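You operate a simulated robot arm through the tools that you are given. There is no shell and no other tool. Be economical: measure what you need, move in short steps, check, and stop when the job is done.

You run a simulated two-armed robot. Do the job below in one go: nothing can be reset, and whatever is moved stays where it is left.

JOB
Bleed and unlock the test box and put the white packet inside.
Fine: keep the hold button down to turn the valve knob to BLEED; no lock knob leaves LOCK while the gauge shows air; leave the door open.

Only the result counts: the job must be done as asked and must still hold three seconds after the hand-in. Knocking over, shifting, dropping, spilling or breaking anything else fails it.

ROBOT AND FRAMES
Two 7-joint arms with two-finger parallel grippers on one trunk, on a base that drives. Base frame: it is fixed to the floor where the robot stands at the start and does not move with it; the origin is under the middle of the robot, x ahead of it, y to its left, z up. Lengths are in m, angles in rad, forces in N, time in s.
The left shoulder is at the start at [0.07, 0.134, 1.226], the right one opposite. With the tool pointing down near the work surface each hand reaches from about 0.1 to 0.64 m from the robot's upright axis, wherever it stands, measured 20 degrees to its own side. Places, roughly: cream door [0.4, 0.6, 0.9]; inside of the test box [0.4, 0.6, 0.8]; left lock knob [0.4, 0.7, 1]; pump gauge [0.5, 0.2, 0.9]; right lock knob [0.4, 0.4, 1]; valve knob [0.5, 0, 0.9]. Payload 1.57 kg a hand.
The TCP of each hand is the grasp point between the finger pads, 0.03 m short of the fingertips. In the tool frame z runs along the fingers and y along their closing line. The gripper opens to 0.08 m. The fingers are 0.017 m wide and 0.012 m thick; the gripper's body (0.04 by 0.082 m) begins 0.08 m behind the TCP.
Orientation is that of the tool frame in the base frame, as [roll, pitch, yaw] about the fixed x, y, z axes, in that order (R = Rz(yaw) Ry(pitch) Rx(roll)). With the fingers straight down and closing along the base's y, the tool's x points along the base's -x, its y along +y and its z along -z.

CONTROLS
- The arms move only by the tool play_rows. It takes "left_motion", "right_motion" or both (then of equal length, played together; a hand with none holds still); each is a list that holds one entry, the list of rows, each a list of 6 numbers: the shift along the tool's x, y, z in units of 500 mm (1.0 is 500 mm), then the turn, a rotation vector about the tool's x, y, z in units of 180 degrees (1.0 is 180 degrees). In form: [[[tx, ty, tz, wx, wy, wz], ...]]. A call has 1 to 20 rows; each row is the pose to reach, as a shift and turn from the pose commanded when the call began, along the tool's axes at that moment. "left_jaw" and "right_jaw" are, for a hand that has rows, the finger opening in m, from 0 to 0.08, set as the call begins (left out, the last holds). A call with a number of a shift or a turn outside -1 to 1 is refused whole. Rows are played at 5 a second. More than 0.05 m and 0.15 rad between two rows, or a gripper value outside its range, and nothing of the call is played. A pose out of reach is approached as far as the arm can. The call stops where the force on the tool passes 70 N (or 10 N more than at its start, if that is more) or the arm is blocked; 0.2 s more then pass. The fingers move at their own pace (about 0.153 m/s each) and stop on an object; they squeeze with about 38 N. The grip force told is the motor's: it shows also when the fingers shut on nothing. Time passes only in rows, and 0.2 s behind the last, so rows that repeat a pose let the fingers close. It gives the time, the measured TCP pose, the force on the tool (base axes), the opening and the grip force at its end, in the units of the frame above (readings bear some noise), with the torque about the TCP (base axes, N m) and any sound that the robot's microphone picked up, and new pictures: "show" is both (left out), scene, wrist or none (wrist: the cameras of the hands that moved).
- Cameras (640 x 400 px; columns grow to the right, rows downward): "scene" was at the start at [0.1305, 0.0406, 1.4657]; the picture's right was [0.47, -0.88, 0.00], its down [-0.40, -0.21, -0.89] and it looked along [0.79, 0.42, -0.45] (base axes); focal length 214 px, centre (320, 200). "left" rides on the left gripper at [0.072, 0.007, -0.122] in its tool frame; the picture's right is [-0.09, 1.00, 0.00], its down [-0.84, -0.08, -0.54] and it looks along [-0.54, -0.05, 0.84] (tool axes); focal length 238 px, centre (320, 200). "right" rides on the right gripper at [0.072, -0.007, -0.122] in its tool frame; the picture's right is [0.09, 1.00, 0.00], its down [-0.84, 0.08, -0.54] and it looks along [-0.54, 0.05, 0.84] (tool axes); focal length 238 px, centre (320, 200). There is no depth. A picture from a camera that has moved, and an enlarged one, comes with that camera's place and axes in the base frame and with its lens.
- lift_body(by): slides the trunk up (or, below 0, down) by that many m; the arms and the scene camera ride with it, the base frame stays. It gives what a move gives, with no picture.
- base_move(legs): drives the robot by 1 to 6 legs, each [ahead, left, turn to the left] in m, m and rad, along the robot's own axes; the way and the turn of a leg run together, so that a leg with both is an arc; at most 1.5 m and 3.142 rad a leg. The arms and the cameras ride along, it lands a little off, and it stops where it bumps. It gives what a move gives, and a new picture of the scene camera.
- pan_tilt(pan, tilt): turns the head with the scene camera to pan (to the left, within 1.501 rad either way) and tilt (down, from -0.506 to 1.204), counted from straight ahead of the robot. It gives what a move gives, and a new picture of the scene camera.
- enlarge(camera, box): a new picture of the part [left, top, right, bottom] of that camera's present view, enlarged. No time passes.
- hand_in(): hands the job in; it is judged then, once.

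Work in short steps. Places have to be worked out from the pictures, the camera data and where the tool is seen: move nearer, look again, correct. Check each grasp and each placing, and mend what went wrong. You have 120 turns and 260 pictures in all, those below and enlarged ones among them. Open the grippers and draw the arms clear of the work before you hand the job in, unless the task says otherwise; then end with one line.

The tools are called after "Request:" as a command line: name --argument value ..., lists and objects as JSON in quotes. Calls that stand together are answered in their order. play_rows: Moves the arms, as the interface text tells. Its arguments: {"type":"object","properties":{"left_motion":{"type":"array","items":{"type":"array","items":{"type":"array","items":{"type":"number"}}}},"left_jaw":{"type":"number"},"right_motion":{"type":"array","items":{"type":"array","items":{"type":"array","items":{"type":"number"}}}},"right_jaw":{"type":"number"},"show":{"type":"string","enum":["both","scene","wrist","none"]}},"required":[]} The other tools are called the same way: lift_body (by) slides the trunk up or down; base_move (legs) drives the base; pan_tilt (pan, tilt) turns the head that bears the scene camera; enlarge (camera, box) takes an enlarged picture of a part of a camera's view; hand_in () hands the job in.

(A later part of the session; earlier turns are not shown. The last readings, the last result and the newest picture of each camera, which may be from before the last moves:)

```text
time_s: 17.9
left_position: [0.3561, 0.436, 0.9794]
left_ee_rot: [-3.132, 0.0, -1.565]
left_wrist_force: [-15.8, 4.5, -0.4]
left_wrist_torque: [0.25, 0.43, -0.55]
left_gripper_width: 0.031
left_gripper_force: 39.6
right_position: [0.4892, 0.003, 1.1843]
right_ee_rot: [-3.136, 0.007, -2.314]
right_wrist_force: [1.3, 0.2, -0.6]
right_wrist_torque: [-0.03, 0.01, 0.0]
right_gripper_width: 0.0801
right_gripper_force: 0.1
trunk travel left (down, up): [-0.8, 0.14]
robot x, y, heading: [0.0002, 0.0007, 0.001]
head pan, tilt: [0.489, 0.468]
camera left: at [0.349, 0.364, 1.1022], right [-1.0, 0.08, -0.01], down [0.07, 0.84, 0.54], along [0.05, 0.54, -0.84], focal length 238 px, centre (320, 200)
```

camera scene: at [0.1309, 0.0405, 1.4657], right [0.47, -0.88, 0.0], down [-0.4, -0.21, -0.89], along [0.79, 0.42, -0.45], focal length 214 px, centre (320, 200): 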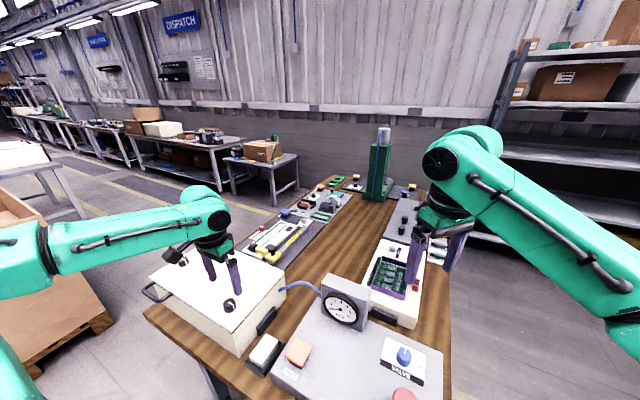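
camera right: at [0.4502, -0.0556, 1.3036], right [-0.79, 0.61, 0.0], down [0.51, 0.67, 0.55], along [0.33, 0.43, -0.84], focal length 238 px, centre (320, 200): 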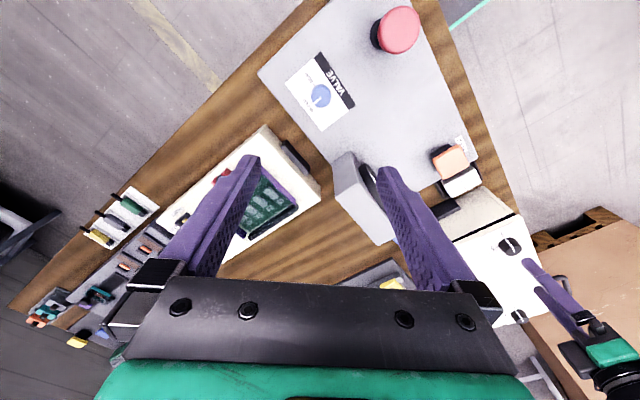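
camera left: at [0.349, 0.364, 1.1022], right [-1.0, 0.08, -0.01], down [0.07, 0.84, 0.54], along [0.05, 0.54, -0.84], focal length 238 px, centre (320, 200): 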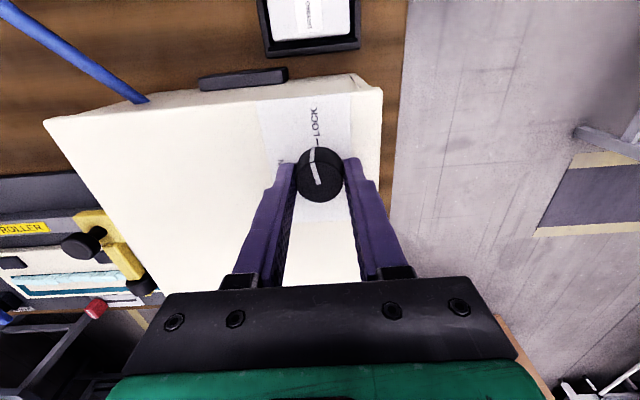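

The pointer still points at LOCK — the grip slipped. Inspect the gauge and knob before anything else.

Request:
enlarge --camera "left" --box '[240, 90, 400, 210]'

Request:
enlarge --camera "scene" --box '[320, 275, 368, 335]'

Request:
enlarge --camera "scene" --box '[150, 230, 320, 350]'

```text
3.33 times, centred on (320, 150) of left
camera zoom: at [0.349, 0.364, 1.1022], right [-1.0, 0.08, -0.01], down [0.07, 0.84, 0.54], along [0.05, 0.54, -0.84], focal length 794 px, centre (320, 367)
```

zoom: 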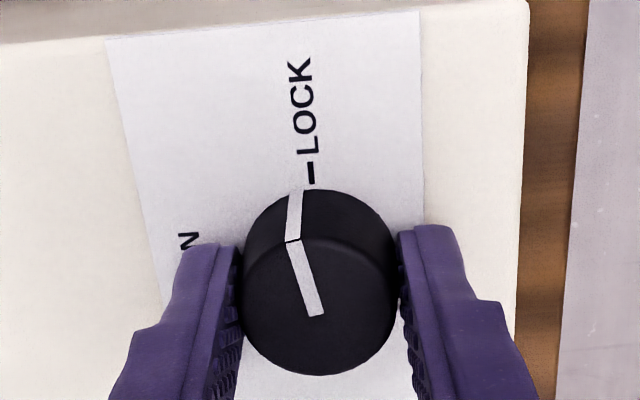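

```text
6.67 times, centred on (344, 305) of scene
camera zoom: at [0.125, 0.0424, 1.4661], right [0.47, -0.88, 0.0], down [-0.39, -0.21, -0.89], along [0.79, 0.42, -0.45], focal length 1430 px, centre (160, -500)
```

zoom: 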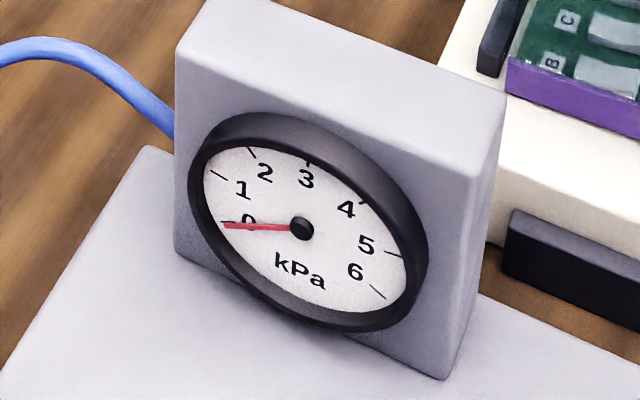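

```text
3.33 times, centred on (235, 290) of scene
camera zoom: at [0.125, 0.0424, 1.4661], right [0.47, -0.88, 0.0], down [-0.39, -0.21, -0.89], along [0.79, 0.42, -0.45], focal length 715 px, centre (603, -100)
```

zoom: 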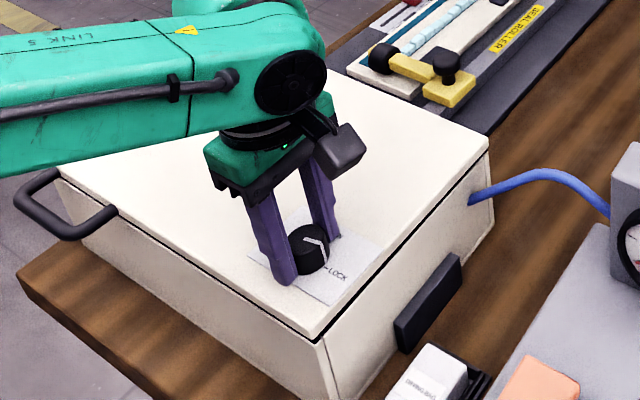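

The pointer moved only ~20°, then slipped. Open, see where the knob rests, and rotate the hand back for a second grip.

Request:
play_rows --left_motion '[[[0, 0, 0, 0, 0, 0], [0, 0, 0, 0, 0, 0], [0, 0, 0, 0, 0, 0]]]' --left_jaw 0.08 --show "wrist"

Request:
play_rows --left_motion '[[[0, 0, 0, 0, 0, 0.042], [0, 0, 0, 0, 0, 0.084], [0, 0, 0, 0, 0, 0.126], [0, 0, 0, 0, 0, 0.168], [0, 0, 0, 0, 0, 0.21], [0, 0, 0, 0, 0, 0.252], [0, 0, 0, 0, 0, 0.294], [0, 0, 0, 0, 0, 0.336], [0, 0, 0, 0, 0, 0.378], [0, 0, 0, 0, 0, 0.42], [0, 0, 0, 0, 0, 0.462], [0, 0, 0, 0, 0, 0.5], [0, 0, 0, 0, 0, 0.5]]]' --show "wrist"

Request:
enlarge --camera "left" --box '[240, 110, 400, 230]'

```text
time_s: 18.7
left_position: [0.3604, 0.4355, 0.9805]
left_ee_rot: [-3.132, 0.001, -1.565]
left_wrist_force: [0.0, 1.3, 1.0]
left_wrist_torque: [0.04, 0.02, 0.03]
left_gripper_width: 0.0801
left_gripper_force: 0.1
right_position: [0.4942, 0.0037, 1.1819]
right_ee_rot: [3.142, 0.005, -2.313]
right_wrist_force: [-0.7, 0.0, -0.5]
right_wrist_torque: [0.0, 0.0, -0.02]
right_gripper_width: 0.0797
right_gripper_force: 0.0
trunk travel left (down, up): [-0.8, 0.14]
robot x, y, heading: [0.0017, 0.0021, 0.0]
head pan, tilt: [0.489, 0.468]
camera left: at [0.3539, 0.3632, 1.1019], right [-1.0, 0.09, -0.01], down [0.07, 0.84, 0.54], along [0.05, 0.54, -0.84], focal length 238 px, centre (320, 200)
```

left: 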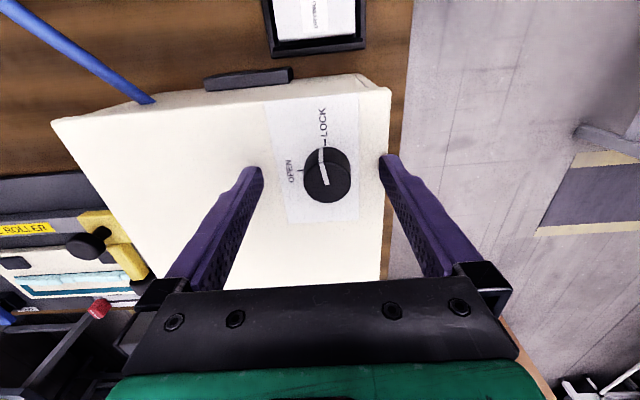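

```text
time_s: 21.5
left_position: [0.3599, 0.4341, 0.98]
left_ee_rot: [3.14, 0.008, -3.139]
left_wrist_force: [0.0, 0.4, -0.2]
left_wrist_torque: [0.02, -0.02, 0.04]
left_gripper_width: 0.0798
left_gripper_force: 0.0
right_position: [0.4935, 0.0023, 1.1827]
right_ee_rot: [-3.14, 0.004, -2.315]
right_wrist_force: [0.0, 0.0, 1.0]
right_wrist_torque: [-0.01, 0.0, 0.0]
right_gripper_width: 0.0799
right_gripper_force: 0.1
trunk travel left (down, up): [-0.8, 0.14]
robot x, y, heading: [0.0021, 0.0011, 0.005]
head pan, tilt: [0.489, 0.468]
camera left: at [0.2876, 0.4412, 1.1021], right [0.09, 1.0, 0.0], down [0.83, -0.08, 0.55], along [0.55, -0.05, -0.84], focal length 238 px, centre (320, 200)
```

left: 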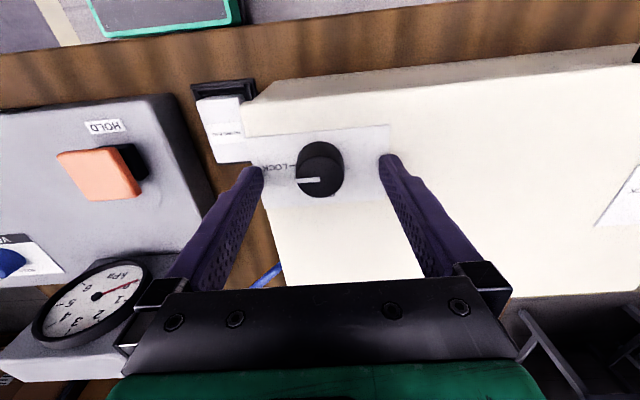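

```text
3.33 times, centred on (320, 170) of left
camera zoom: at [0.2876, 0.4412, 1.1021], right [0.09, 1.0, 0.0], down [0.83, -0.08, 0.55], along [0.55, -0.05, -0.84], focal length 794 px, centre (320, 300)
```

zoom: 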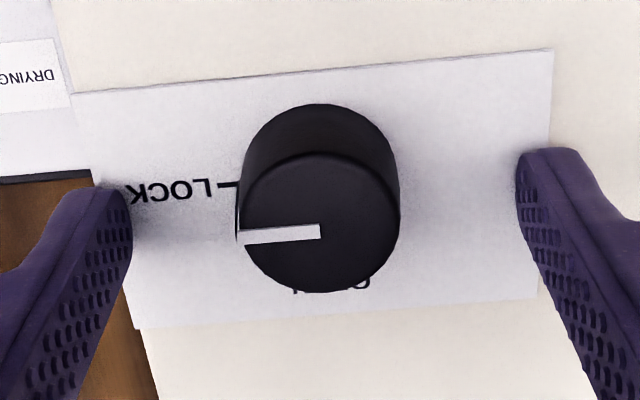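

The knob seems blocked at LOCK. Examine the gauge and valve at maximum zoom.

Request:
enlarge --camera "scene" --box '[330, 290, 354, 320]'

Request:
enlarge --camera "right" --box '[280, 50, 376, 140]'

Request:
enlarge --camera "left" --box '[20, 250, 160, 350]'

```text
13.33 times, centred on (342, 305) of scene
camera zoom: at [0.1306, 0.0411, 1.4657], right [0.47, -0.88, 0.0], down [-0.4, -0.21, -0.89], along [0.79, 0.42, -0.45], focal length 2860 px, centre (27, -1200)
```

zoom: 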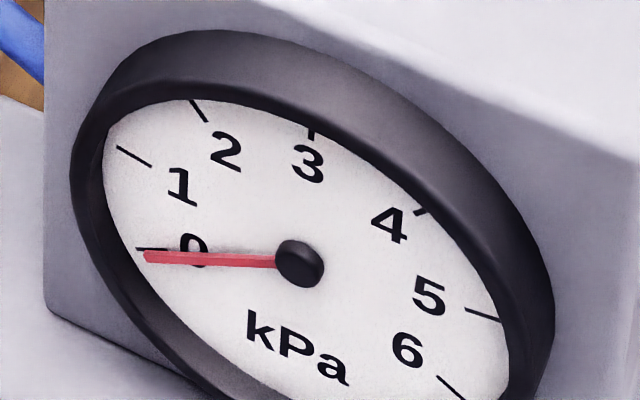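

```text
4.44 times, centred on (328, 95) of right
camera zoom: at [0.45, -0.0552, 1.3035], right [-0.8, 0.61, 0.0], down [0.51, 0.67, 0.55], along [0.33, 0.43, -0.84], focal length 1059 px, centre (284, 667)
```

zoom: 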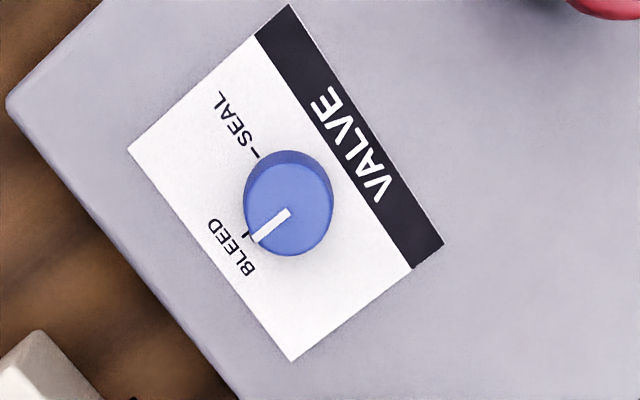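

```text
4.00 times, centred on (90, 300) of left
camera zoom: at [0.2876, 0.4412, 1.1021], right [0.09, 1.0, 0.0], down [0.83, -0.08, 0.55], along [0.55, -0.05, -0.84], focal length 953 px, centre (1240, -200)
```

zoom: 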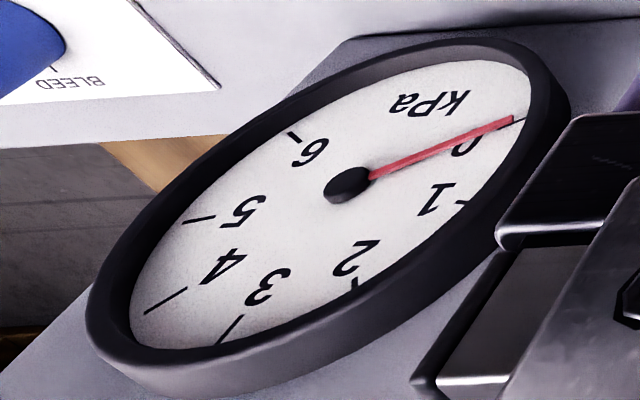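

Gauge truly 0 and valve at BLEED. Retry the right lock once, slowly by ~25°, and look.

Request:
play_rows --left_motion '[[[0, 0, 0, 0, 0, 0], [0, 0, 0, 0, 0, 0], [0, 0, 0, 0, 0, 0], [0, 0, 0, 0, 0, -0.02], [0, 0, 0, 0, 0, -0.04], [0, 0, 0, 0, 0, -0.06], [0, 0, 0, 0, 0, -0.08], [0, 0, 0, 0, 0, -0.1], [0, 0, 0, 0, 0, -0.12], [0, 0, 0, 0, 0, -0.14], [0, 0, 0, 0, 0, -0.14]]]' --left_jaw 0 --show "wrist"

Request:
enlarge --camera "left" --box '[240, 110, 400, 230]'

```text
time_s: 23.9
left_position: [0.3592, 0.4374, 0.9799]
left_ee_rot: [-3.14, 0.011, -2.694]
left_wrist_force: [-1.0, 9.4, 8.5]
left_wrist_torque: [0.39, -0.09, -0.7]
left_gripper_width: 0.0309
left_gripper_force: 39.3
right_position: [0.4931, 0.0039, 1.1837]
right_ee_rot: [-3.137, 0.006, -2.315]
right_wrist_force: [-0.3, 0.8, -0.3]
right_wrist_torque: [-0.01, 0.03, 0.01]
right_gripper_width: 0.0803
right_gripper_force: 0.1
trunk travel left (down, up): [-0.8, 0.14]
robot x, y, heading: [-0.0003, 0.0039, 0.006]
head pan, tilt: [0.489, 0.468]
camera left: at [0.2913, 0.4118, 1.1016], right [-0.35, 0.94, 0.0], down [0.78, 0.29, 0.55], along [0.52, 0.19, -0.83], focal length 238 px, centre (320, 200)
```

left: 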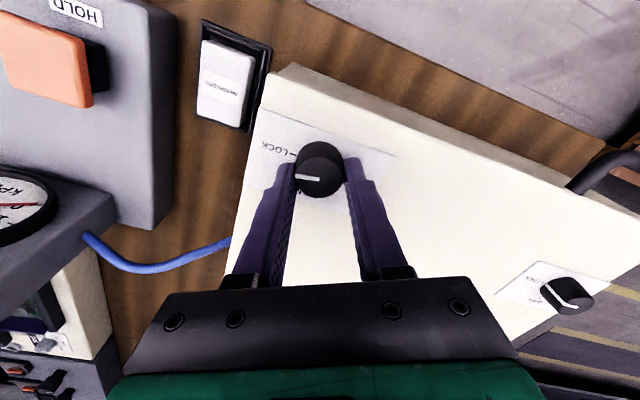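

```text
3.33 times, centred on (320, 170) of left
camera zoom: at [0.2913, 0.4118, 1.1016], right [-0.35, 0.94, 0.0], down [0.78, 0.29, 0.55], along [0.52, 0.19, -0.83], focal length 794 px, centre (320, 300)
```

zoom: 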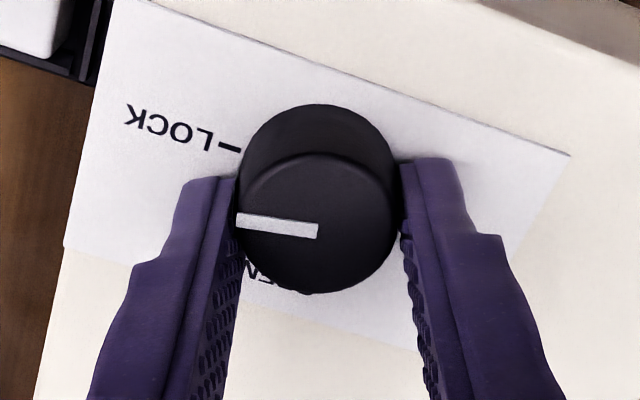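

The knob gives ~12° against ~0.7 N·m, then slips: perhaps a strong spring or interlock. Since left lock and handle need a base shift anyway, I release and raise, then drive left.

Request:
play_rows --left_motion '[[[0, 0, 0, 0, 0, 0], [0, 0, 0, 0, 0, 0], [0, 0, -0.06, 0, 0, 0], [0, 0, -0.14, 0, 0, 0.04], [0, 0, -0.22, 0, 0, 0.08], [0, 0, -0.28, 0, 0, 0.12], [0, 0, -0.28, 0, 0, 0.14]]]' --right_motion '[[[0, 0, 0, 0, 0, 0.04], [0, 0, 0, 0, 0, 0.08], [0, 0, 0, 0, 0, 0.12], [0, 0, 0, 0, 0, 0.16], [0, 0, 0, 0, 0, 0.2], [0, 0, 0, 0, 0, 0.24], [0, 0, 0, 0, 0, 0.26]]]' --left_jaw 0.08 --show "wrist"

Request:
base_move --legs '[[0, 0.3, 0]]'

```text
time_s: 25.5
left_position: [0.3588, 0.4358, 1.1209]
left_ee_rot: [3.139, 0.008, -3.137]
left_wrist_force: [0.5, -0.7, -0.6]
left_wrist_torque: [-0.03, 0.01, 0.03]
left_gripper_width: 0.0798
left_gripper_force: 0.1
right_position: [0.4955, 0.0022, 1.1803]
right_ee_rot: [3.14, 0.005, -3.132]
right_wrist_force: [0.9, 1.0, -0.2]
right_wrist_torque: [0.02, 0.0, -0.01]
right_gripper_width: 0.08
right_gripper_force: 0.1
trunk travel left (down, up): [-0.8, 0.14]
robot x, y, heading: [-0.0015, -0.0008, 0.005]
head pan, tilt: [0.489, 0.468]
camera right: at [0.4229, -0.005, 1.3023], right [-0.1, 0.99, 0.0], down [0.83, 0.08, 0.55], along [0.54, 0.06, -0.84], focal length 238 px, centre (320, 200)
camera left: at [0.2867, 0.4421, 1.2429], right [0.09, 1.0, 0.0], down [0.83, -0.08, 0.55], along [0.55, -0.05, -0.84], focal length 238 px, centre (320, 200)
```

right: 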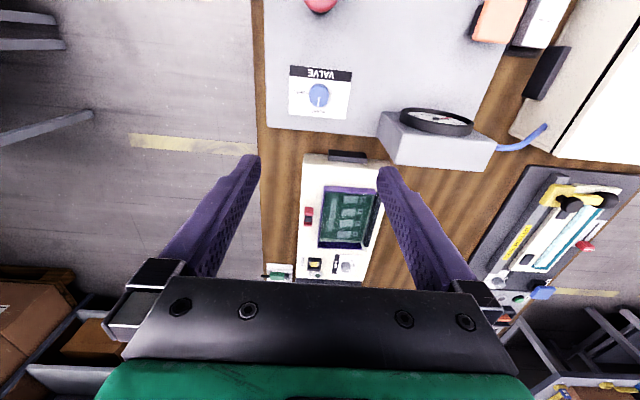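
left: 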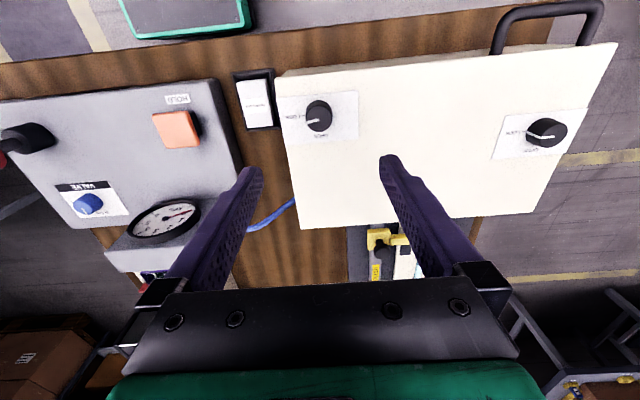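

```text
time_s: 27.5
left_position: [0.3592, 0.7333, 1.1223]
left_ee_rot: [3.138, 0.008, -3.135]
left_wrist_force: [-0.3, 0.4, 0.4]
left_wrist_torque: [0.02, -0.02, 0.0]
left_gripper_width: 0.0801
left_gripper_force: 0.1
right_position: [0.4943, 0.2988, 1.1814]
right_ee_rot: [3.138, 0.004, -3.132]
right_wrist_force: [0.6, -1.0, -0.5]
right_wrist_torque: [0.0, 0.01, 0.0]
right_gripper_width: 0.0799
right_gripper_force: 0.0
trunk travel left (down, up): [-0.8, 0.14]
robot x, y, heading: [0.0009, 0.2967, 0.006]
head pan, tilt: [0.489, 0.468]
camera scene: at [0.13, 0.3378, 1.4658], right [0.47, -0.88, 0.0], down [-0.4, -0.21, -0.89], along [0.79, 0.42, -0.45], focal length 214 px, centre (320, 200)
```

scene: 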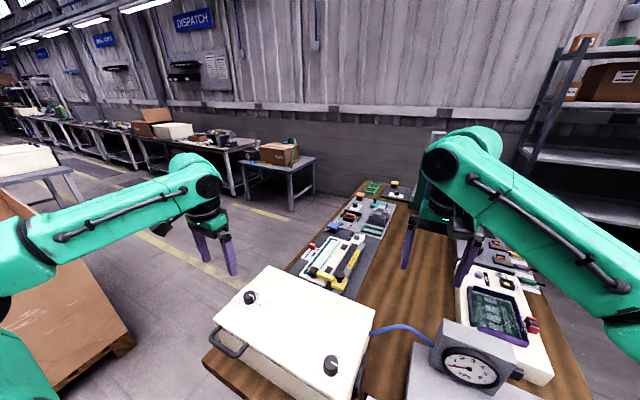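

Now move the left hand over the left lock knob ≈[0.397,0.697].

Request:
play_rows --left_motion '[[[-0.04, -0.035, 0.06, 0, 0, 0], [-0.076, -0.07, 0.12, 0, 0, 0], [-0.076, -0.07, 0.12, 0, 0, 0]]]' --show "wrist"

Request:
enlarge --camera "left" --box '[240, 90, 400, 190]'

```text
time_s: 28.3
left_position: [0.3953, 0.7005, 1.061]
left_ee_rot: [3.138, 0.009, -3.138]
left_wrist_force: [0.8, -0.2, -0.3]
left_wrist_torque: [0.02, 0.01, -0.01]
left_gripper_width: 0.08
left_gripper_force: 0.1
right_position: [0.4932, 0.3012, 1.1814]
right_ee_rot: [3.139, 0.003, -3.132]
right_wrist_force: [-0.1, 0.2, 0.8]
right_wrist_torque: [-0.01, 0.0, 0.02]
right_gripper_width: 0.0799
right_gripper_force: 0.0
trunk travel left (down, up): [-0.8, 0.14]
robot x, y, heading: [-0.0002, 0.2981, -0.001]
head pan, tilt: [0.489, 0.468]
camera left: at [0.3237, 0.7072, 1.1814], right [0.09, 1.0, 0.0], down [0.83, -0.07, 0.55], along [0.55, -0.04, -0.84], focal length 238 px, centre (320, 200)
```

left: 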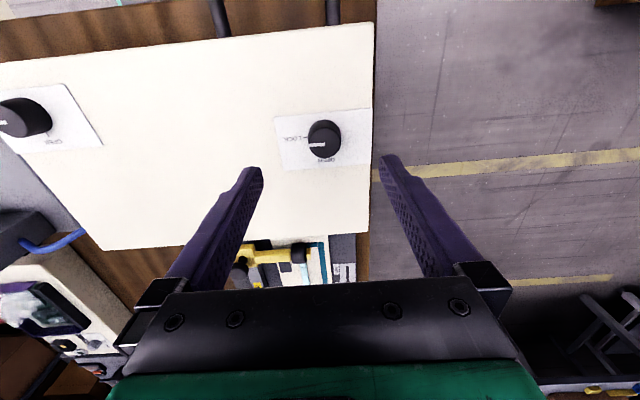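

```text
4.00 times, centred on (320, 140) of left
camera zoom: at [0.3237, 0.7072, 1.1814], right [0.09, 1.0, 0.0], down [0.83, -0.07, 0.55], along [0.55, -0.04, -0.84], focal length 953 px, centre (320, 440)
```

zoom: 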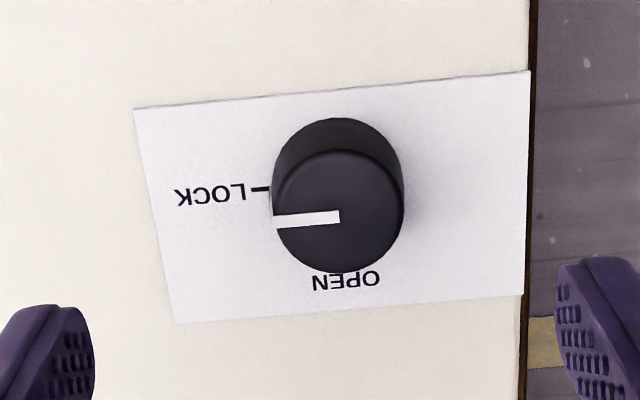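

Knob centre ≈[0.400,0.706]. Descend to TCP z 0.98 and grip.

Request:
play_rows --left_motion '[[[-0.009, 0.011, 0.05, 0, 0, 0], [-0.009, 0.011, 0.11, 0, 0, 0], [-0.009, 0.011, 0.16, 0, 0, 0], [-0.009, 0.011, 0.16, 0, 0, 0]]]' --show "none"

Request:
play_rows --left_motion '[[[0, 0, 0, 0, 0, 0], [0, 0, 0, 0, 0, 0], [0, 0, 0, 0, 0, 0]]]' --left_jaw 0 --show "wrist"

```text
time_s: 29.3
left_position: [0.4031, 0.7043, 0.9796]
left_ee_rot: [3.138, 0.008, -3.137]
left_wrist_force: [-0.8, 0.8, 0.2]
left_wrist_torque: [0.01, -0.01, -0.02]
left_gripper_width: 0.08
left_gripper_force: 0.1
right_position: [0.4946, 0.3017, 1.1801]
right_ee_rot: [3.138, 0.004, -3.13]
right_wrist_force: [0.5, 0.1, -1.2]
right_wrist_torque: [-0.02, 0.02, 0.01]
right_gripper_width: 0.0801
right_gripper_force: 0.0
trunk travel left (down, up): [-0.8, 0.14]
robot x, y, heading: [0.0003, 0.3007, 0.002]
head pan, tilt: [0.489, 0.468]
```

```text
time_s: 30.1
left_position: [0.4014, 0.7066, 0.9799]
left_ee_rot: [3.139, 0.008, -3.135]
left_wrist_force: [-0.8, -0.1, -1.5]
left_wrist_torque: [0.01, -0.09, 0.01]
left_gripper_width: 0.0315
left_gripper_force: 40.2
right_position: [0.4949, 0.3, 1.1807]
right_ee_rot: [3.139, 0.005, -3.131]
right_wrist_force: [-0.3, -0.1, 0.7]
right_wrist_torque: [-0.01, 0.02, 0.0]
right_gripper_width: 0.0799
right_gripper_force: 0.1
trunk travel left (down, up): [-0.8, 0.14]
robot x, y, heading: [-0.0025, 0.2996, 0.001]
head pan, tilt: [0.489, 0.468]
camera left: at [0.3301, 0.7116, 1.1018], right [0.09, 1.0, 0.0], down [0.83, -0.07, 0.55], along [0.55, -0.05, -0.84], focal length 238 px, centre (320, 200)
```

left: 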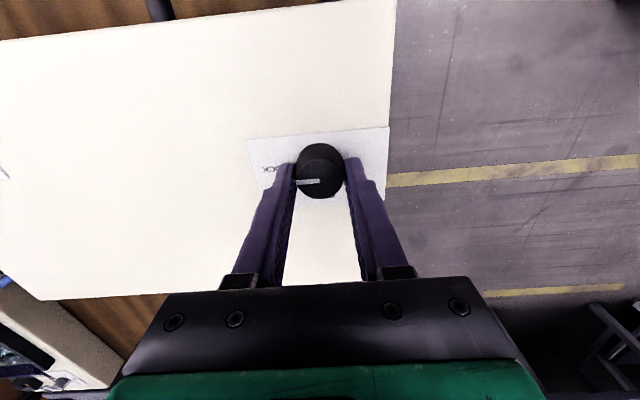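

Well centred (no side load). Turn counter-clockwise ~45° and look.

Request:
play_rows --left_motion '[[[0, 0, 0, 0, 0, -0.03], [0, 0, 0, 0, 0, -0.06], [0, 0, 0, 0, 0, -0.09], [0, 0, 0, 0, 0, -0.12], [0, 0, 0, 0, 0, -0.15], [0, 0, 0, 0, 0, -0.18], [0, 0, 0, 0, 0, -0.21], [0, 0, 0, 0, 0, -0.25]]]' --show "wrist"

```text
time_s: 31.9
left_position: [0.4006, 0.7067, 0.982]
left_ee_rot: [-3.138, 0.008, -2.35]
left_wrist_force: [-3.8, 7.0, 3.6]
left_wrist_torque: [0.28, 0.12, -0.54]
left_gripper_width: 0.031
left_gripper_force: 39.5
right_position: [0.4931, 0.303, 1.1822]
right_ee_rot: [3.14, 0.005, -3.131]
right_wrist_force: [0.3, 0.0, -0.3]
right_wrist_torque: [-0.01, -0.03, 0.01]
right_gripper_width: 0.0804
right_gripper_force: 0.1
trunk travel left (down, up): [-0.8, 0.14]
robot x, y, heading: [-0.0042, 0.3003, 0.003]
head pan, tilt: [0.489, 0.468]
camera left: at [0.3454, 0.6605, 1.103], right [-0.64, 0.76, 0.0], down [0.64, 0.54, 0.55], along [0.42, 0.35, -0.84], focal length 238 px, centre (320, 200)
```

left: 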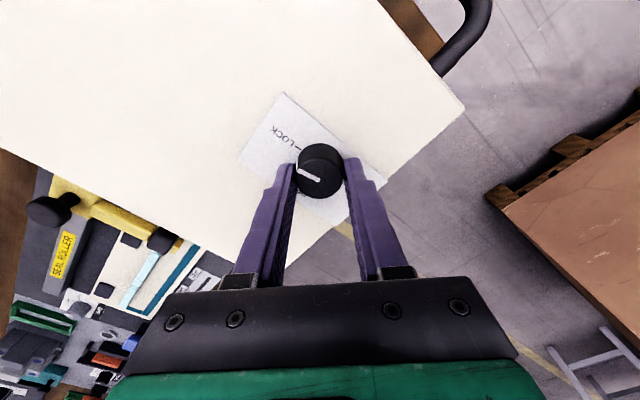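

Again it follows only partway. Zoom to measure the true knob angle.

Request:
enlarge --camera "left" --box '[240, 90, 400, 210]'

Request:
enlarge --camera "scene" --box '[400, 310, 560, 400]'

```text
3.33 times, centred on (320, 150) of left
camera zoom: at [0.3454, 0.6605, 1.103], right [-0.64, 0.76, 0.0], down [0.64, 0.54, 0.55], along [0.42, 0.35, -0.84], focal length 794 px, centre (320, 367)
```

zoom: 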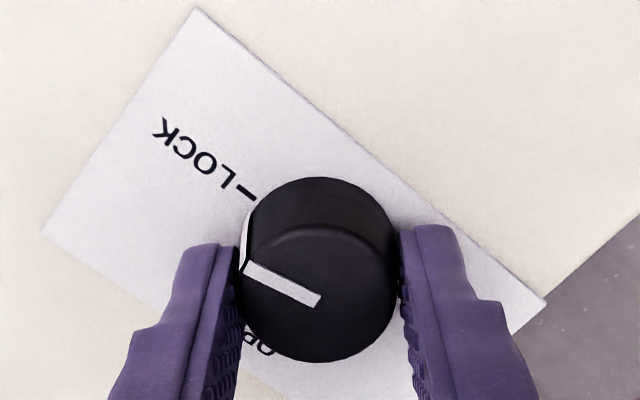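

```text
4.00 times, centred on (480, 355) of scene
camera zoom: at [0.1285, 0.3421, 1.4658], right [0.47, -0.88, 0.0], down [-0.4, -0.21, -0.89], along [0.79, 0.42, -0.45], focal length 858 px, centre (-320, -420)
```

zoom: 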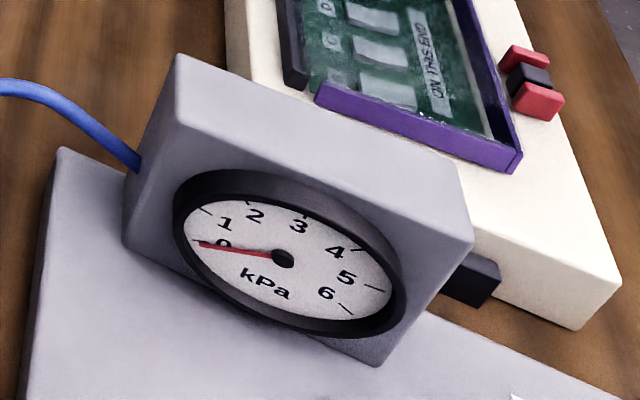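

All attempts stop near 11°. To tell a spring detent from a hard block, I'll release, re-zero, regrip and measure torque at small angles.

Request:
play_rows --left_motion '[[[0, 0, 0, 0, 0, 0], [0, 0, 0, 0, 0, 0], [0, 0, 0, 0, 0, 0.04], [0, 0, 0, 0, 0, 0.08], [0, 0, 0, 0, 0, 0.12], [0, 0, 0, 0, 0, 0.16], [0, 0, 0, 0, 0, 0.2], [0, 0, 0, 0, 0, 0.24], [0, 0, 0, 0, 0, 0.25]]]' --left_jaw 0.05 --show "none"

Request:
play_rows --left_motion '[[[0, 0, 0, 0, 0, 0], [0, 0, 0, 0, 0, 0], [0, 0, 0, 0, 0, -0.01], [0, 0, 0, 0, 0, -0.02], [0, 0, 0, 0, 0, -0.02], [0, 0, 0, 0, 0, -0.02]]]' --left_jaw 0 --show "none"

Request:
play_rows --left_motion '[[[0, 0, 0, 0, 0, -0.02], [0, 0, 0, 0, 0, -0.02], [0, 0, 0, 0, 0, -0.02]]]' --show "none"

Request:
play_rows --left_motion '[[[0, 0, 0, 0, 0, -0.02], [0, 0, 0, 0, 0, -0.02], [0, 0, 0, 0, 0, -0.02]]]' --show "none"

Request:
play_rows --left_motion '[[[0, 0, 0, 0, 0, -0.02], [0, 0, 0, 0, 0, -0.02], [0, 0, 0, 0, 0, -0.02]]]' --show "wrist"

```text
time_s: 33.9
left_position: [0.4026, 0.7073, 0.9821]
left_ee_rot: [3.14, 0.009, -3.138]
left_wrist_force: [-0.3, 0.2, 0.1]
left_wrist_torque: [0.03, 0.01, 0.01]
left_gripper_width: 0.0501
left_gripper_force: 0.1
right_position: [0.4947, 0.3006, 1.1823]
right_ee_rot: [3.141, 0.006, -3.131]
right_wrist_force: [0.3, 0.7, 0.7]
right_wrist_torque: [-0.04, -0.02, 0.0]
right_gripper_width: 0.0798
right_gripper_force: 0.0
trunk travel left (down, up): [-0.8, 0.14]
robot x, y, heading: [0.0026, 0.3009, 0.004]
head pan, tilt: [0.489, 0.468]
```

```text
time_s: 35.3
left_position: [0.4021, 0.7061, 0.983]
left_ee_rot: [3.141, 0.008, -3.074]
left_wrist_force: [-0.1, -2.3, 1.2]
left_wrist_torque: [-0.06, 0.22, -0.67]
left_gripper_width: 0.0309
left_gripper_force: 40.1
right_position: [0.4945, 0.3006, 1.1797]
right_ee_rot: [3.139, 0.004, -3.13]
right_wrist_force: [-0.1, 0.0, 0.1]
right_wrist_torque: [0.0, -0.02, 0.02]
right_gripper_width: 0.08
right_gripper_force: 0.0
trunk travel left (down, up): [-0.8, 0.14]
robot x, y, heading: [0.0006, 0.3058, 0.002]
head pan, tilt: [0.489, 0.468]
```

```text
time_s: 36.1
left_position: [0.4023, 0.705, 0.9828]
left_ee_rot: [3.14, 0.008, -3.011]
left_wrist_force: [-0.5, -0.5, 2.5]
left_wrist_torque: [-0.03, -0.05, -0.47]
left_gripper_width: 0.031
left_gripper_force: 40.2
right_position: [0.4938, 0.301, 1.1807]
right_ee_rot: [3.138, 0.005, -3.132]
right_wrist_force: [0.1, 0.1, 0.1]
right_wrist_torque: [-0.03, 0.0, -0.01]
right_gripper_width: 0.0801
right_gripper_force: 0.0
trunk travel left (down, up): [-0.8, 0.14]
robot x, y, heading: [-0.001, 0.2993, 0.003]
head pan, tilt: [0.489, 0.468]
```

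```text
time_s: 36.9
left_position: [0.4029, 0.7054, 0.9816]
left_ee_rot: [3.139, 0.012, -2.947]
left_wrist_force: [0.3, 1.2, 5.6]
left_wrist_torque: [0.06, 0.12, -0.4]
left_gripper_width: 0.031
left_gripper_force: 39.7
right_position: [0.4936, 0.3006, 1.1811]
right_ee_rot: [3.138, 0.006, -3.132]
right_wrist_force: [0.0, -0.5, -0.9]
right_wrist_torque: [0.01, 0.0, 0.01]
right_gripper_width: 0.08
right_gripper_force: 0.0
trunk travel left (down, up): [-0.8, 0.14]
robot x, y, heading: [0.0018, 0.3019, 0.003]
head pan, tilt: [0.489, 0.468]
```

```text
time_s: 37.7
left_position: [0.402, 0.7058, 0.9823]
left_ee_rot: [-3.141, 0.012, -2.885]
left_wrist_force: [0.1, 3.3, 5.2]
left_wrist_torque: [0.13, -0.01, -0.3]
left_gripper_width: 0.0311
left_gripper_force: 40.2
right_position: [0.4944, 0.3009, 1.1814]
right_ee_rot: [3.139, 0.005, -3.129]
right_wrist_force: [-0.4, 0.9, 0.0]
right_wrist_torque: [0.01, 0.01, 0.03]
right_gripper_width: 0.0799
right_gripper_force: 0.1
trunk travel left (down, up): [-0.8, 0.14]
robot x, y, heading: [-0.0015, 0.2961, 0.005]
head pan, tilt: [0.489, 0.468]
camera left: at [0.3305, 0.6941, 1.1034], right [-0.16, 0.99, 0.0], down [0.82, 0.14, 0.55], along [0.54, 0.09, -0.84], focal length 238 px, centre (320, 200)
```

left: 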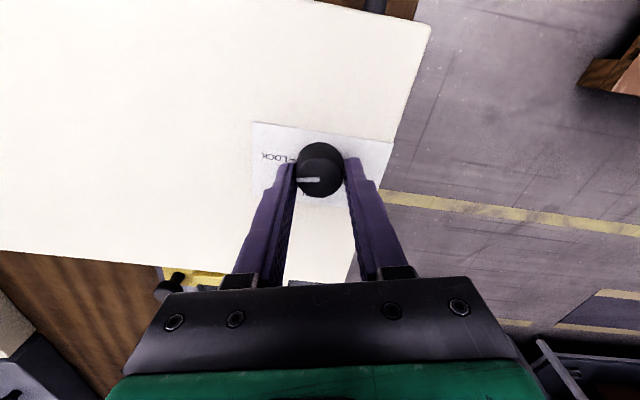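

Torque peaks early then falls (0.67→0.30) as it goes — like a detent being passed. Continue slowly with a look.

Request:
play_rows --left_motion '[[[0, 0, 0, 0, 0, -0.01], [0, 0, 0, 0, 0, -0.02], [0, 0, 0, 0, 0, -0.03], [0, 0, 0, 0, 0, -0.04], [0, 0, 0, 0, 0, -0.05], [0, 0, 0, 0, 0, -0.06], [0, 0, 0, 0, 0, -0.07], [0, 0, 0, 0, 0, -0.08], [0, 0, 0, 0, 0, -0.08]]]' --show "wrist"

Request:
enlarge --camera "left" --box '[240, 90, 400, 210]'

```text
time_s: 39.7
left_position: [0.4023, 0.7073, 0.9815]
left_ee_rot: [-3.138, 0.008, -2.633]
left_wrist_force: [-1.0, 7.3, 6.3]
left_wrist_torque: [0.19, 0.05, -0.54]
left_gripper_width: 0.0313
left_gripper_force: 39.8
right_position: [0.494, 0.3018, 1.181]
right_ee_rot: [3.14, 0.005, -3.131]
right_wrist_force: [-0.2, -0.7, 0.4]
right_wrist_torque: [0.02, 0.02, 0.0]
right_gripper_width: 0.08
right_gripper_force: 0.0
trunk travel left (down, up): [-0.8, 0.14]
robot x, y, heading: [-0.0027, 0.3014, 0.001]
head pan, tilt: [0.489, 0.468]
camera left: at [0.3354, 0.6776, 1.1032], right [-0.4, 0.91, 0.0], down [0.76, 0.34, 0.55], along [0.5, 0.22, -0.84], focal length 238 px, centre (320, 200)
```

left: 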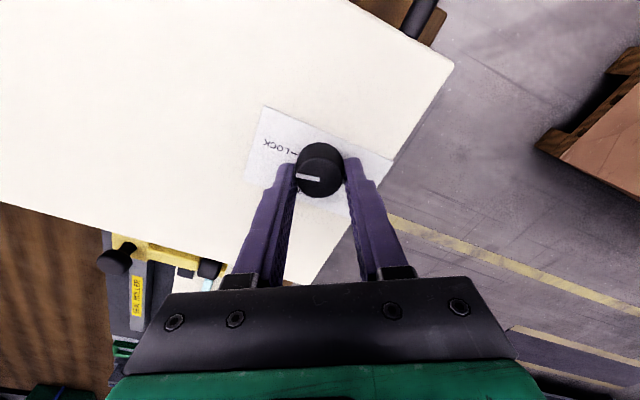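

```text
3.33 times, centred on (320, 150) of left
camera zoom: at [0.3354, 0.6776, 1.1032], right [-0.4, 0.91, 0.0], down [0.76, 0.34, 0.55], along [0.5, 0.22, -0.84], focal length 794 px, centre (320, 367)
```

zoom: 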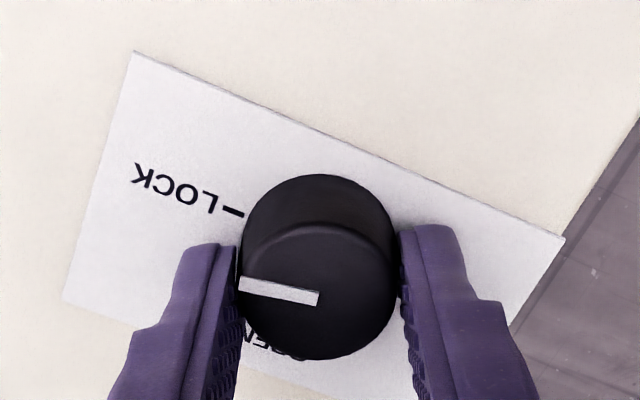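

The knob stalls near 12° again. I'll test whether it is a push-to-turn type: regrip higher, then push down and turn a little.

Request:
play_rows --left_motion '[[[0, 0, 0, 0, 0, 0], [0, 0, -0.02, 0, 0, 0], [0, 0, -0.02, 0, 0, 0.04], [0, 0, -0.02, 0, 0, 0.08], [0, 0, -0.02, 0, 0, 0.12], [0, 0, -0.02, 0, 0, 0.16], [0, 0, -0.02, 0, 0, 0.16]]]' --left_jaw 0.06 --show "wrist"

Request:
enlarge --camera "left" --box '[240, 90, 400, 210]'

Request:
play_rows --left_motion '[[[0, 0, 0, 0, 0, 0], [0, 0, 0, 0, 0, 0], [0, 0, 0.006, 0, 0, 0], [0, 0, 0.012, 0, 0, 0], [0, 0, 0.012, 0, 0, 0]]]' --left_jaw 0 --show "none"

```text
time_s: 41.3
left_position: [0.4019, 0.7059, 0.9915]
left_ee_rot: [3.141, 0.007, -3.139]
left_wrist_force: [0.1, 0.5, 0.2]
left_wrist_torque: [-0.01, -0.02, 0.02]
left_gripper_width: 0.0599
left_gripper_force: 0.1
right_position: [0.4943, 0.3004, 1.1803]
right_ee_rot: [3.14, 0.006, -3.13]
right_wrist_force: [0.2, -0.9, 0.2]
right_wrist_torque: [0.01, 0.0, 0.01]
right_gripper_width: 0.08
right_gripper_force: 0.1
trunk travel left (down, up): [-0.8, 0.14]
robot x, y, heading: [-0.0021, 0.2982, 0.002]
head pan, tilt: [0.489, 0.468]
camera left: at [0.3303, 0.7119, 1.1131], right [0.09, 1.0, 0.0], down [0.83, -0.08, 0.55], along [0.55, -0.05, -0.84], focal length 238 px, centre (320, 200)
```

left: 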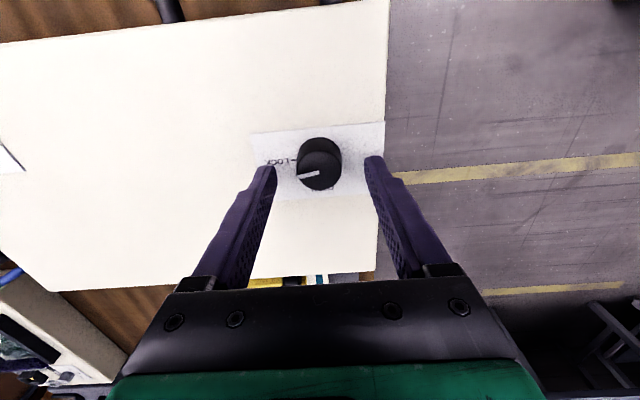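

```text
3.33 times, centred on (320, 150) of left
camera zoom: at [0.3303, 0.7119, 1.1131], right [0.09, 1.0, 0.0], down [0.83, -0.08, 0.55], along [0.55, -0.05, -0.84], focal length 794 px, centre (320, 367)
```

zoom: 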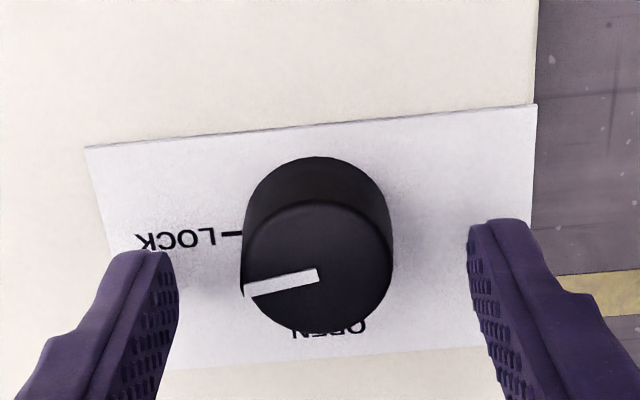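

```text
time_s: 42.5
left_position: [0.4019, 0.7058, 0.9892]
left_ee_rot: [3.134, 0.015, -3.135]
left_wrist_force: [4.9, 4.1, 24.9]
left_wrist_torque: [0.06, -0.79, -0.01]
left_gripper_width: 0.0299
left_gripper_force: 39.5
right_position: [0.493, 0.2988, 1.1817]
right_ee_rot: [3.138, 0.006, -3.131]
right_wrist_force: [0.1, -0.4, -0.8]
right_wrist_torque: [-0.01, 0.01, 0.0]
right_gripper_width: 0.0801
right_gripper_force: 0.0
trunk travel left (down, up): [-0.8, 0.14]
robot x, y, heading: [0.0008, 0.3003, 0.005]
head pan, tilt: [0.489, 0.468]
```

No depressing (25 N for 2 mm). After release the knob sat at ~10°, so I'll open and wait to see whether it creeps back (spring) or stays (friction).

Request:
play_rows --left_motion '[[[0, 0, 0, 0, 0, 0], [0, 0, -0.01, 0, 0, 0], [0, 0, -0.01, 0, 0, 0], [0, 0, -0.01, 0, 0, 0]]]' --left_jaw 0.06 --show "none"

Request:
enlarge --camera "left" --box '[240, 90, 400, 210]'

Request:
play_rows --left_motion '[[[0, 0, 0, 0, 0, 0], [0, 0, 0, 0, 0, 0], [0, 0, 0, 0, 0, 0], [0, 0, 0, 0, 0, 0], [0, 0, 0, 0, 0, 0], [0, 0, 0, 0, 0, 0], [0, 0, 0, 0, 0, 0], [0, 0, 0, 0, 0, 0], [0, 0, 0, 0, 0, 0], [0, 0, 0, 0, 0, 0], [0, 0, 0, 0, 0, 0], [0, 0, 0, 0, 0, 0], [0, 0, 0, 0, 0, 0], [0, 0, 0, 0, 0, 0]]]' --show "none"

Request:
enlarge --camera "left" --box '[240, 90, 400, 210]'

```text
time_s: 43.5
left_position: [0.4009, 0.7059, 0.9897]
left_ee_rot: [3.139, 0.009, -3.136]
left_wrist_force: [0.4, 0.3, -0.4]
left_wrist_torque: [0.03, 0.01, 0.01]
left_gripper_width: 0.0599
left_gripper_force: 0.0
right_position: [0.4955, 0.3007, 1.1819]
right_ee_rot: [3.139, 0.005, -3.13]
right_wrist_force: [-0.2, -0.3, 0.1]
right_wrist_torque: [0.01, -0.02, 0.01]
right_gripper_width: 0.08
right_gripper_force: 0.0
trunk travel left (down, up): [-0.8, 0.14]
robot x, y, heading: [-0.0009, 0.3004, 0.002]
head pan, tilt: [0.489, 0.468]
```

```text
3.33 times, centred on (320, 150) of left
camera zoom: at [0.3303, 0.7121, 1.1112], right [0.09, 1.0, 0.0], down [0.83, -0.07, 0.55], along [0.55, -0.05, -0.84], focal length 794 px, centre (320, 367)
```

zoom: 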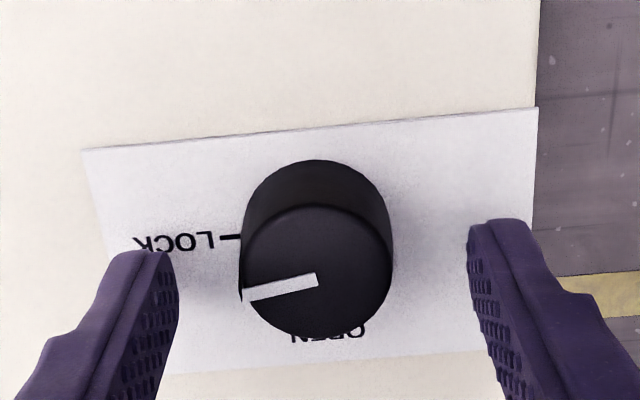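

```text
time_s: 46.5
left_position: [0.403, 0.7056, 0.9924]
left_ee_rot: [3.139, 0.008, -3.134]
left_wrist_force: [-0.6, 0.3, -0.5]
left_wrist_torque: [0.0, 0.01, 0.0]
left_gripper_width: 0.06
left_gripper_force: 0.0
right_position: [0.4953, 0.3019, 1.1801]
right_ee_rot: [3.14, 0.004, -3.132]
right_wrist_force: [-1.0, 0.0, -0.4]
right_wrist_torque: [0.01, 0.02, -0.01]
right_gripper_width: 0.0799
right_gripper_force: 0.0
trunk travel left (down, up): [-0.8, 0.14]
robot x, y, heading: [0.0005, 0.3019, -0.003]
head pan, tilt: [0.489, 0.468]
```

```text
3.33 times, centred on (320, 150) of left
camera zoom: at [0.3301, 0.712, 1.1115], right [0.09, 1.0, 0.0], down [0.83, -0.07, 0.55], along [0.55, -0.04, -0.84], focal length 794 px, centre (320, 367)
```

zoom: 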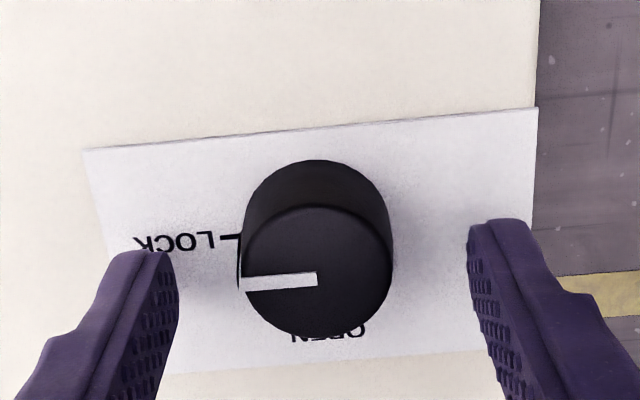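

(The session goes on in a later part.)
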